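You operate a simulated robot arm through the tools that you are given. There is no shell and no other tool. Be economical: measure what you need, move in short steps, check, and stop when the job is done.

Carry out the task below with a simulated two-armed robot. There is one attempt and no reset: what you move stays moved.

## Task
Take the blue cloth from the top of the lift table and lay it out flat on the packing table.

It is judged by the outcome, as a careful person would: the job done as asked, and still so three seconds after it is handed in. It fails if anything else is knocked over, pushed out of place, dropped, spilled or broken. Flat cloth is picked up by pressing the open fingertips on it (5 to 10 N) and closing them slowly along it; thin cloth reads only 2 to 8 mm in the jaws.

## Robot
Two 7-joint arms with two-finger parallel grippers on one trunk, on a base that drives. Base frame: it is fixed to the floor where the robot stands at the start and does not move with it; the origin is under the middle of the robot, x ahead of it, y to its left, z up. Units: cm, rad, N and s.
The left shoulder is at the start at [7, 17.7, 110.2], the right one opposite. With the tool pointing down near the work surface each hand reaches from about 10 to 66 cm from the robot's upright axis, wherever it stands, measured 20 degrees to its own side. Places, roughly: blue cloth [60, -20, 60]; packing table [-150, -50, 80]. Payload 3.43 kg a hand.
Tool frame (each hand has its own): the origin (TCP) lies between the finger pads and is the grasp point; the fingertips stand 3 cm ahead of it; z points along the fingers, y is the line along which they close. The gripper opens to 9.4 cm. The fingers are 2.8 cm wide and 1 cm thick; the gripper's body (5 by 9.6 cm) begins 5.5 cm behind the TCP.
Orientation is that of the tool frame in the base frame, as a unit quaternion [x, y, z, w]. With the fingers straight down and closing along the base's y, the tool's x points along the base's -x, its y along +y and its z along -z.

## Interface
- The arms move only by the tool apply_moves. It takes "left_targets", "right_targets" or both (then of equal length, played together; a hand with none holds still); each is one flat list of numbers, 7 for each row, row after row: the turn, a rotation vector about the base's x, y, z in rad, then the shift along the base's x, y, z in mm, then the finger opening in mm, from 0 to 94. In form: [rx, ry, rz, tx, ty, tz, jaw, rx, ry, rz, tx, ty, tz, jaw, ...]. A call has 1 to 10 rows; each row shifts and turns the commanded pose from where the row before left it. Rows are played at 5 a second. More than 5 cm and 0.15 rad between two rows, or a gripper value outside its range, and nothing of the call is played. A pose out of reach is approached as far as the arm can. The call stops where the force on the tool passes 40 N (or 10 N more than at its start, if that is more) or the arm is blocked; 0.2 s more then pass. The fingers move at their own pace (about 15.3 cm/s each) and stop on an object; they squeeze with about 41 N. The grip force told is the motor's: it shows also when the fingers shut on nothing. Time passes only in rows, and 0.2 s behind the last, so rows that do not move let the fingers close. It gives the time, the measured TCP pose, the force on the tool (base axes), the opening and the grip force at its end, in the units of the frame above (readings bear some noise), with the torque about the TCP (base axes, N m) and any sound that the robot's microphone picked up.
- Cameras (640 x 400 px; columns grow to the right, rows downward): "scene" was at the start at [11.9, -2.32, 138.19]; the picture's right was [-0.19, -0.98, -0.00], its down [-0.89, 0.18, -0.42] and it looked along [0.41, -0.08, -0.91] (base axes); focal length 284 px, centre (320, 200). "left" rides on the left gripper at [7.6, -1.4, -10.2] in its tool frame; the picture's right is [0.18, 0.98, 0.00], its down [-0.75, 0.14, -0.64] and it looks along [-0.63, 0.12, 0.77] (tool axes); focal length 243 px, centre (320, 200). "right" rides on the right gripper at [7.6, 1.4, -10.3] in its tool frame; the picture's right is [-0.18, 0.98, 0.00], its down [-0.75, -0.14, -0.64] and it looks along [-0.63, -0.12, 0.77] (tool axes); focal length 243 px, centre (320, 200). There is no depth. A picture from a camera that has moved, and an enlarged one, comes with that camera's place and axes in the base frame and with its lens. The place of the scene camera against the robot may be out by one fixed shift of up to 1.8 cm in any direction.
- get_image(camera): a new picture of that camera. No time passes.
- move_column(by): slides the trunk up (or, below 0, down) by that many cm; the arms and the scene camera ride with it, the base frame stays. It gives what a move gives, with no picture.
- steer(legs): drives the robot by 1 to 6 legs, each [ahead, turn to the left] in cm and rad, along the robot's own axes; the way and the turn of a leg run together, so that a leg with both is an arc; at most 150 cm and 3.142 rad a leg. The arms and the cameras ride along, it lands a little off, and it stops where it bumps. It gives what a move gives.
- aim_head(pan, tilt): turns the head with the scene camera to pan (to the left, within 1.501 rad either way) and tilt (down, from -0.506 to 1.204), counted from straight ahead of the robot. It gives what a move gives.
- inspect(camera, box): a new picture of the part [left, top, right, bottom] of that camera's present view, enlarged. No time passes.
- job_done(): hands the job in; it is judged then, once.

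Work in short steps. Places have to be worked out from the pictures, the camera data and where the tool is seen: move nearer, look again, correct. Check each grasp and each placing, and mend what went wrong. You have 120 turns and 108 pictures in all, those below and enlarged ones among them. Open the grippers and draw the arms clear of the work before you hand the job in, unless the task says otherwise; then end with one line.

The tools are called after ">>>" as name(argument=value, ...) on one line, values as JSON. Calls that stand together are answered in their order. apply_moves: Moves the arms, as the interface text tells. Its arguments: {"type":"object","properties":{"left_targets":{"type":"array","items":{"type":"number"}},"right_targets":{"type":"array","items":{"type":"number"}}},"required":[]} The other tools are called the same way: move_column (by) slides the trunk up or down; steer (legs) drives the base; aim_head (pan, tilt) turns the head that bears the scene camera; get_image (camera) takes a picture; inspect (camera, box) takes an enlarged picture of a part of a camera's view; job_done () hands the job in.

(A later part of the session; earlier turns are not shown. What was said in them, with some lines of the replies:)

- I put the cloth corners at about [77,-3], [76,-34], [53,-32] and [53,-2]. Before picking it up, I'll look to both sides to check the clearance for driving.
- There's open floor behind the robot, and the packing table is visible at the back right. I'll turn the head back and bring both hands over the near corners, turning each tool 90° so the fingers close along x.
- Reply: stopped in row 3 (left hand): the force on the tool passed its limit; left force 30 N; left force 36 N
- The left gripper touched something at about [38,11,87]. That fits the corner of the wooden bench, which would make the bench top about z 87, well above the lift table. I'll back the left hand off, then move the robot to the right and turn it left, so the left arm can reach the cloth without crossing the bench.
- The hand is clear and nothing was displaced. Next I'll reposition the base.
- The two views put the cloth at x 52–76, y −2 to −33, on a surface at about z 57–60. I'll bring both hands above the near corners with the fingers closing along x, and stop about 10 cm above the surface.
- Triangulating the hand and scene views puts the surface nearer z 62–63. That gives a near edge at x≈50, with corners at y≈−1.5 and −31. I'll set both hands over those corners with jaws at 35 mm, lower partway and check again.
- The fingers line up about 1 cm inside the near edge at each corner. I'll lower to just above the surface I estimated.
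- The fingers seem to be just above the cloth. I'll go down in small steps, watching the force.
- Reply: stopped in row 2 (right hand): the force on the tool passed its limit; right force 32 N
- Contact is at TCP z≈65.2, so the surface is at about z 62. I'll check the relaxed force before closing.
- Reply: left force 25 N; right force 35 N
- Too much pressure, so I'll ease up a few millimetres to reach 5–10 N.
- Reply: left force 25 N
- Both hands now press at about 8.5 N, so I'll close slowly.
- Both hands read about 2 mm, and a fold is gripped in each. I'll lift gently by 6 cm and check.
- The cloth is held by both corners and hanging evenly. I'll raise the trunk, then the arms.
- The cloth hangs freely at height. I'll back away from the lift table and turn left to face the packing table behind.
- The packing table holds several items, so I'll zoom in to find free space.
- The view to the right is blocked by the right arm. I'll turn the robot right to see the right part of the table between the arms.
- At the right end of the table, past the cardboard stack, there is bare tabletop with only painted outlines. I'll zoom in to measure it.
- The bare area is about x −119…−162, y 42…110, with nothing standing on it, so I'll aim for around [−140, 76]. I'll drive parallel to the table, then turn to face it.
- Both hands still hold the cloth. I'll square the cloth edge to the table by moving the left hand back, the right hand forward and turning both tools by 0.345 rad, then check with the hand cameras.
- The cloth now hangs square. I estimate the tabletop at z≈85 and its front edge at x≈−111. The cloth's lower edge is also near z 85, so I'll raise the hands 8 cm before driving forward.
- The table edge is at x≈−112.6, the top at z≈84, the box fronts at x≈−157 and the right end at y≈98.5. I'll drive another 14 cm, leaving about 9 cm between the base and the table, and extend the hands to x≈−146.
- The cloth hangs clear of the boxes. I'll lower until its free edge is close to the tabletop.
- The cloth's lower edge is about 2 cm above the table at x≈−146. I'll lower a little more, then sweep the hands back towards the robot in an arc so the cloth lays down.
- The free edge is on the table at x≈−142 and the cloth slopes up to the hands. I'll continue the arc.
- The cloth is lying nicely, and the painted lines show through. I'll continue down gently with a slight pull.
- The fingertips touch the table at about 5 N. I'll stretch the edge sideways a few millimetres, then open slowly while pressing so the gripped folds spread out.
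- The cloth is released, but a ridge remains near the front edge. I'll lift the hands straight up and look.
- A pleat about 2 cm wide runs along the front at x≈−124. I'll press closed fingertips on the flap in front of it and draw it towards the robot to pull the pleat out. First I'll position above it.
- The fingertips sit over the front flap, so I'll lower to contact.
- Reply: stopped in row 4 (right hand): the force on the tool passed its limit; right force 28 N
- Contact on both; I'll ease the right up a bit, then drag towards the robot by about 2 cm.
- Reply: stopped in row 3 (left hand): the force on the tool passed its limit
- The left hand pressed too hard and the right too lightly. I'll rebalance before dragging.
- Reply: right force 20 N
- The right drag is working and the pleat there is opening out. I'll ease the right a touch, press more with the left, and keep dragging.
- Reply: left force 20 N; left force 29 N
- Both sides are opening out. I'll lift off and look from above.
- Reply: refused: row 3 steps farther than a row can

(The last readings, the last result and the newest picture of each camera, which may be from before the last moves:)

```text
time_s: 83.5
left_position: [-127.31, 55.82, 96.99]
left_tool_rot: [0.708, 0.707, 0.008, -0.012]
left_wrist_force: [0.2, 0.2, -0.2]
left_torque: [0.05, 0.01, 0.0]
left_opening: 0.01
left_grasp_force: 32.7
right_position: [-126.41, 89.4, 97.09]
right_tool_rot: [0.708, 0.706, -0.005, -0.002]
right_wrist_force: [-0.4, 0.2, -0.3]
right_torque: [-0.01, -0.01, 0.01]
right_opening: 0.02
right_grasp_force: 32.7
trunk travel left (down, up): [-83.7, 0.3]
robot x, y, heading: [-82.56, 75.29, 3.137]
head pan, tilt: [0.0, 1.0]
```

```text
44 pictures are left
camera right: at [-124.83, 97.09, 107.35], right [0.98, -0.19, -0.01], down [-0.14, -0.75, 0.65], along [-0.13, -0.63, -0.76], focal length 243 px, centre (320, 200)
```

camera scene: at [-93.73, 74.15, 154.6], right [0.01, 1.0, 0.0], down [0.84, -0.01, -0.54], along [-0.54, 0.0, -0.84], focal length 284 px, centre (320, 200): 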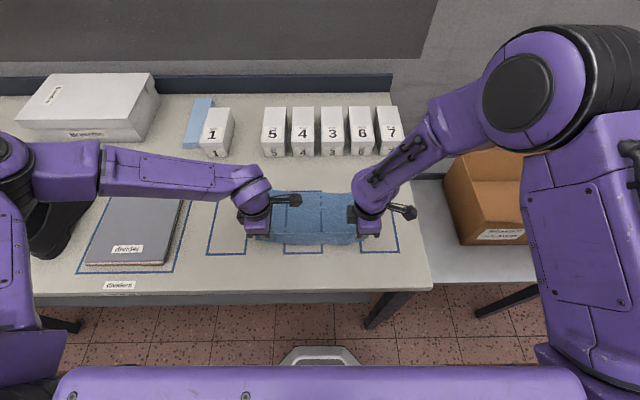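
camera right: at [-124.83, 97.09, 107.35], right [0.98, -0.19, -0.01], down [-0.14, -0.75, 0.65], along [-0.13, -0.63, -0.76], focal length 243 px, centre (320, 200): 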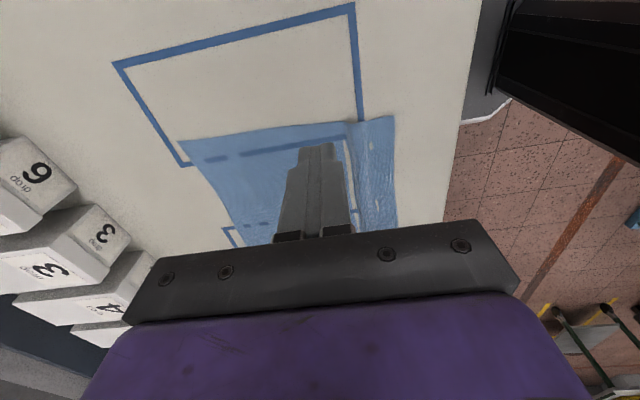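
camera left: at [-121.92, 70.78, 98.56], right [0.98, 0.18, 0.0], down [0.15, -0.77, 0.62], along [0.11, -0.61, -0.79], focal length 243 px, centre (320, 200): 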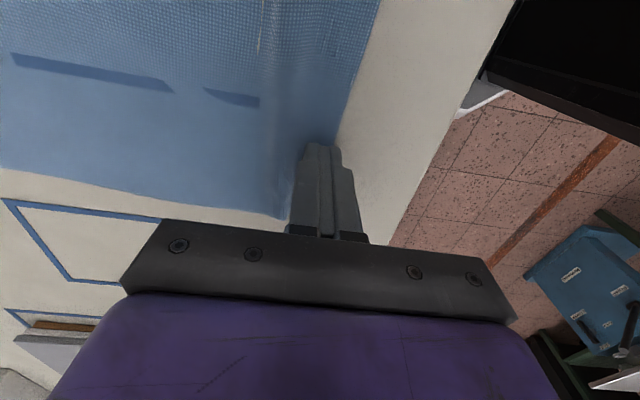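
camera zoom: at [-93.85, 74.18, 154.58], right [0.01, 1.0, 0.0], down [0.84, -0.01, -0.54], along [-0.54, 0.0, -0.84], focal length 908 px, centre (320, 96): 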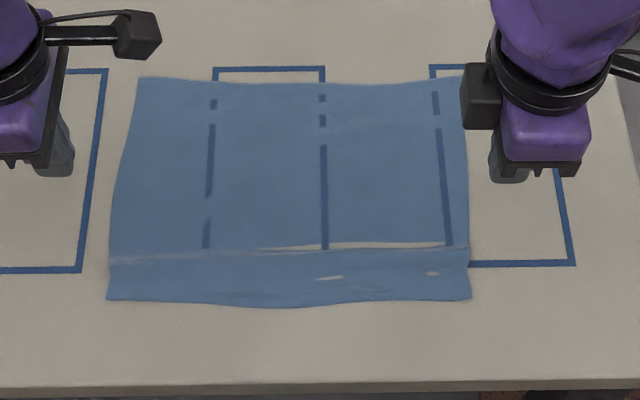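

It's much flatter: the depth is now about 21.2 cm, against roughly 21.3 cm originally. I'll zoom in on the remaining faint ridge.

>>> inspect(camera="scene", box=[250, 232, 370, 272])

```text
5.33 times, centred on (310, 252) of scene
camera zoom: at [-93.85, 74.18, 154.58], right [0.01, 1.0, 0.0], down [0.84, -0.01, -0.54], along [-0.54, 0.0, -0.84], focal length 1514 px, centre (373, -77)
```

zoom: 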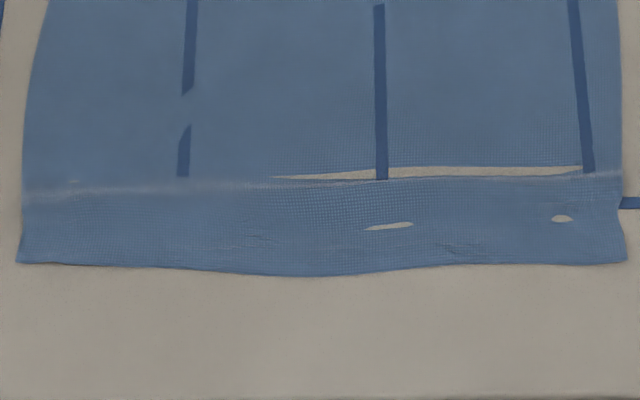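

A faint crease remains, so I'll make one more gentle pull on the front strip with both hands.

>>> apply_moves(left_targets=[0, 0, 0, 22, 24, 0, 0, 0, 0, 0, 20, 24, -10, 0, 0, 0, 0, 20, 24, -20, 0, 0, 0, 0, 0, 0, -30, 0, 0, 0, 0, 0, 0, -20, 0, 0, 0, 0, 0, 0, -6, 0], right_targets=[0, 0, 0, 18, -25, 0, 0, 0, 0, 0, 18, -25, -10, 0, 0, 0, 0, 18, -24, -20, 0, 0, 0, 0, 0, 0, -30, 0, 0, 0, 0, 0, 0, -20, 0, 0, 0, 0, 0, 0, -6, 0])

>>> apply_moves(left_targets=[0, 0, 0, 0, 0, -4, 0], right_targets=[0, 0, 0, 0, 0, -4, 0])

```text
time_s: 84.9
left_position: [-120.83, 62.69, 88.45]
left_tool_rot: [0.707, 0.707, 0.007, -0.012]
left_wrist_force: [-0.6, 0.6, -0.4]
left_torque: [-0.01, 0.02, 0.0]
left_opening: 0.0
left_grasp_force: 32.9
right_position: [-120.74, 81.96, 88.64]
right_tool_rot: [0.708, 0.706, -0.006, -0.004]
right_wrist_force: [0.8, 0.7, 0.5]
right_torque: [-0.04, -0.02, 0.02]
right_opening: 0.0
right_grasp_force: 32.8
trunk travel left (down, up): [-83.7, 0.3]
robot x, y, heading: [-82.64, 75.25, 3.135]
head pan, tilt: [0.0, 1.0]
```

```text
time_s: 85.3
left_position: [-120.93, 62.94, 88.27]
left_tool_rot: [0.707, 0.707, 0.006, -0.013]
left_wrist_force: [-1.8, -0.4, 9.7]
left_torque: [-0.13, 0.0, -0.03]
left_opening: 0.0
left_grasp_force: 33.1
right_position: [-120.74, 82.02, 88.3]
right_tool_rot: [0.709, 0.705, -0.006, -0.003]
right_wrist_force: [0.9, 1.2, 0.1]
right_torque: [-0.03, 0.01, -0.01]
right_opening: 0.03
right_grasp_force: 33.0
trunk travel left (down, up): [-83.7, 0.3]
robot x, y, heading: [-82.88, 74.97, 3.137]
head pan, tilt: [0.0, 1.0]
```

Left is at about 10 N; the right needs slightly more. Then I'll pull 8 mm.

>>> apply_moves(left_targets=[0, 0, 0, 0, 0, 0, 0, 0, 0, 0, 4, 0, 0, 0, 0, 0, 0, 4, 0, 0, 0], right_targets=[0, 0, 0, 0, 0, -3, 0, 0, 0, 0, 4, 0, 0, 0, 0, 0, 0, 4, 0, 0, 0])

>>> get_image(camera="right")

```text
time_s: 86.1
left_position: [-120.02, 62.91, 88.2]
left_tool_rot: [0.708, 0.706, 0.006, -0.013]
left_wrist_force: [-2.7, 0.0, 12.5]
left_torque: [-0.19, 0.02, -0.02]
left_opening: 0.0
left_grasp_force: 33.2
right_position: [-119.98, 82.04, 87.95]
right_tool_rot: [0.709, 0.706, -0.007, -0.005]
right_wrist_force: [-5.8, -0.3, 28.6]
right_torque: [0.07, 0.09, -0.02]
right_opening: 0.0
right_grasp_force: 33.1
trunk travel left (down, up): [-83.7, 0.3]
robot x, y, heading: [-82.25, 75.09, 3.135]
head pan, tilt: [0.0, 1.0]
```

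```text
42 pictures are left
camera right: at [-118.3, 89.72, 98.3], right [0.98, -0.19, -0.02], down [-0.13, -0.75, 0.65], along [-0.13, -0.63, -0.76], focal length 243 px, centre (320, 200)
```

right: 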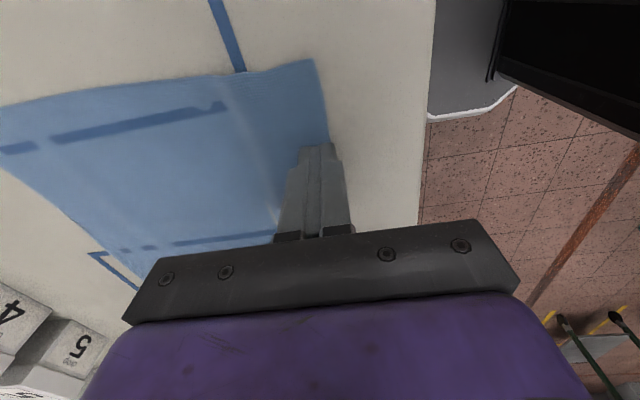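

The pleat looks gone on the right. I'll lift both hands and look at the whole cloth.

>>> apply_moves(left_targets=[0, 0, 0, 0, 0, 20, 0, 0, 0, 0, -5, -15, 35, 0, 0, 0, 0, -25, -30, 25, 0, 0, 0, 0, -25, -35, 10, 0], right_targets=[0, 0, 0, 0, 0, 20, 0, 0, 0, 0, -5, 15, 35, 0, 0, 0, 0, -25, 30, 25, 0, 0, 0, 0, -25, 35, 10, 0])

>>> inspect(camera="scene", box=[220, 170, 420, 295])

>>> get_image(camera="scene")

```text
time_s: 87.1
left_position: [-125.77, 55.02, 96.91]
left_tool_rot: [0.707, 0.707, 0.008, -0.011]
left_wrist_force: [0.5, -0.5, 0.6]
left_torque: [-0.01, 0.01, 0.01]
left_opening: 0.01
left_grasp_force: 32.9
right_position: [-125.62, 90.48, 96.75]
right_tool_rot: [0.708, 0.706, -0.006, -0.002]
right_wrist_force: [-0.2, -0.5, 1.0]
right_torque: [-0.02, -0.01, -0.02]
right_opening: 0.0
right_grasp_force: 33.1
trunk travel left (down, up): [-83.7, 0.3]
robot x, y, heading: [-82.97, 75.56, 3.129]
head pan, tilt: [0.0, 1.0]
```

```text
3.20 times, centred on (320, 232) of scene
camera zoom: at [-93.89, 74.26, 154.58], right [0.01, 1.0, 0.0], down [0.84, -0.01, -0.54], along [-0.54, 0.0, -0.84], focal length 908 px, centre (320, 96)
```

zoom: 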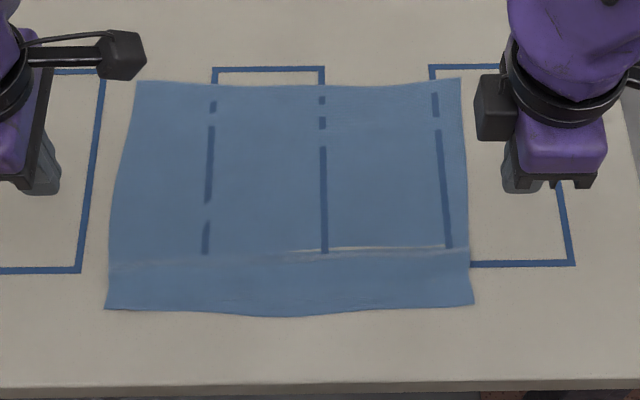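

```text
40 pictures are left
camera scene: at [-93.89, 74.26, 154.58], right [0.01, 1.0, 0.0], down [0.84, -0.01, -0.54], along [-0.54, 0.0, -0.84], focal length 284 px, centre (320, 200)
```

scene: 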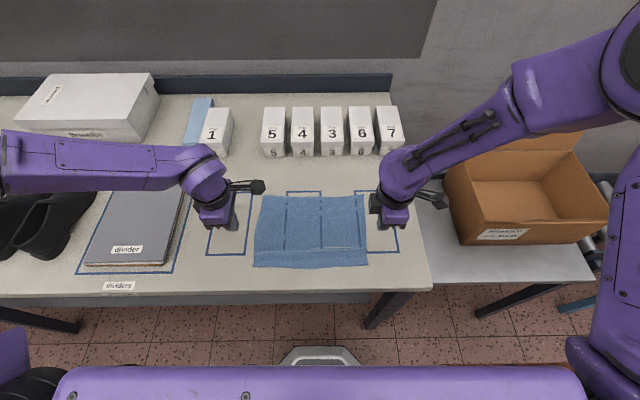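

The cloth is flat, about 22 × 30 cm, and nothing else has moved. I'll raise the hands with grippers open and back the robot away the way it came.

>>> apply_moves(left_targets=[0, 0, 0, 0, 0, 35, 0, 0, 0, 0, 0, 0, 35, 40, 0, 0, 0, 0, 0, 35, 94, 0, 0, 0, 0, 0, 30, 94], right_targets=[0, 0, 0, 0, 0, 35, 0, 0, 0, 0, 0, 0, 35, 40, 0, 0, 0, 0, 0, 35, 94, 0, 0, 0, 0, 0, 30, 94])

>>> steer(legs=[[-35, 0]])

>>> aim_head(pan=0, tilt=0.75)

>>> get_image(camera="scene")

>>> inspect(camera="scene", box=[220, 130, 420, 255])

```text
time_s: 88.1
left_position: [-125.44, 54.91, 110.36]
left_tool_rot: [0.707, 0.707, 0.007, -0.012]
left_wrist_force: [-0.1, -0.3, 0.0]
left_torque: [0.01, 0.02, 0.0]
left_opening: 9.41
left_grasp_force: 0.1
right_position: [-125.66, 90.14, 110.61]
right_tool_rot: [0.708, 0.706, -0.005, -0.003]
right_wrist_force: [-1.0, -0.5, 0.6]
right_torque: [-0.02, 0.01, 0.0]
right_opening: 9.39
right_grasp_force: 0.0
trunk travel left (down, up): [-83.7, 0.3]
robot x, y, heading: [-83.03, 75.53, 3.134]
head pan, tilt: [0.0, 1.0]
```

```text
time_s: 90.4
left_position: [-90.27, 54.6, 110.27]
left_tool_rot: [0.706, 0.708, 0.007, -0.012]
left_wrist_force: [-0.3, -0.6, -0.3]
left_torque: [-0.02, -0.01, 0.0]
left_opening: 9.38
left_grasp_force: 0.0
right_position: [-90.35, 89.69, 110.31]
right_tool_rot: [0.707, 0.707, -0.005, -0.002]
right_wrist_force: [-0.1, 0.3, -0.3]
right_torque: [-0.03, -0.02, 0.03]
right_opening: 9.41
right_grasp_force: 0.0
trunk travel left (down, up): [-83.7, 0.3]
robot x, y, heading: [-46.94, 74.99, 3.133]
head pan, tilt: [0.0, 1.0]
```

```text
time_s: 91.2
left_position: [-90.1, 54.56, 110.28]
left_tool_rot: [0.706, 0.708, 0.008, -0.012]
left_wrist_force: [-0.7, 0.0, 0.0]
left_torque: [0.01, 0.01, 0.01]
left_opening: 9.4
left_grasp_force: 0.0
right_position: [-90.23, 89.86, 110.35]
right_tool_rot: [0.708, 0.707, -0.006, -0.003]
right_wrist_force: [0.1, 0.7, -0.3]
right_torque: [0.01, 0.02, -0.03]
right_opening: 9.4
right_grasp_force: 0.1
trunk travel left (down, up): [-83.7, 0.3]
robot x, y, heading: [-47.09, 75.14, 3.138]
head pan, tilt: [0.0, 0.75]
```

```text
39 pictures are left
camera scene: at [-59.49, 73.91, 156.52], right [0.01, 1.0, 0.0], down [0.68, 0.0, -0.73], along [-0.73, 0.0, -0.68], focal length 284 px, centre (320, 200)
```

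scene: 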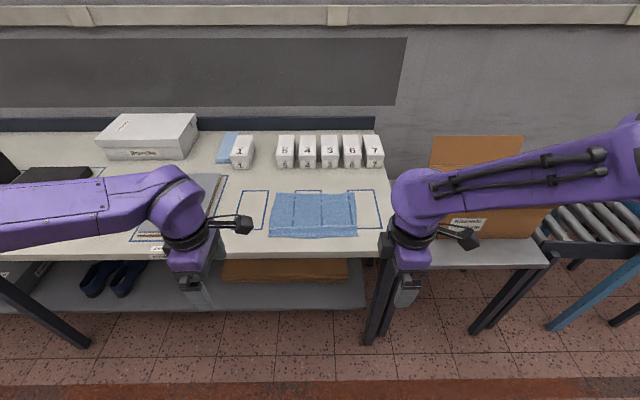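

```text
3.20 times, centred on (320, 192) of scene
camera zoom: at [-59.49, 73.91, 156.52], right [0.01, 1.0, 0.0], down [0.68, 0.0, -0.73], along [-0.73, 0.0, -0.68], focal length 908 px, centre (320, 224)
```

zoom: 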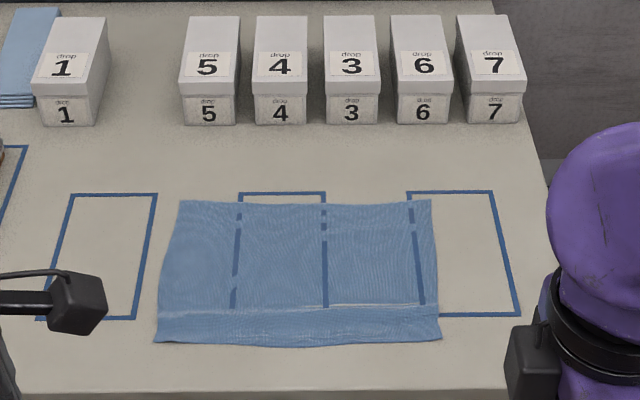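

The cloth lies flat and fully open on clear tabletop, the arms are clear with grippers open, and nothing else was disturbed. I'm handing it in.

>>> job_done()

```text
The job is handed in.
```

The blue cloth is off the lift table and lying flat on the packing table. It is fully open, with only a faint crease near its front edge, and it covers part of the painted outlines at the table's right end. The left gripper bumped the wooden bench once early on, but nothing was displaced.
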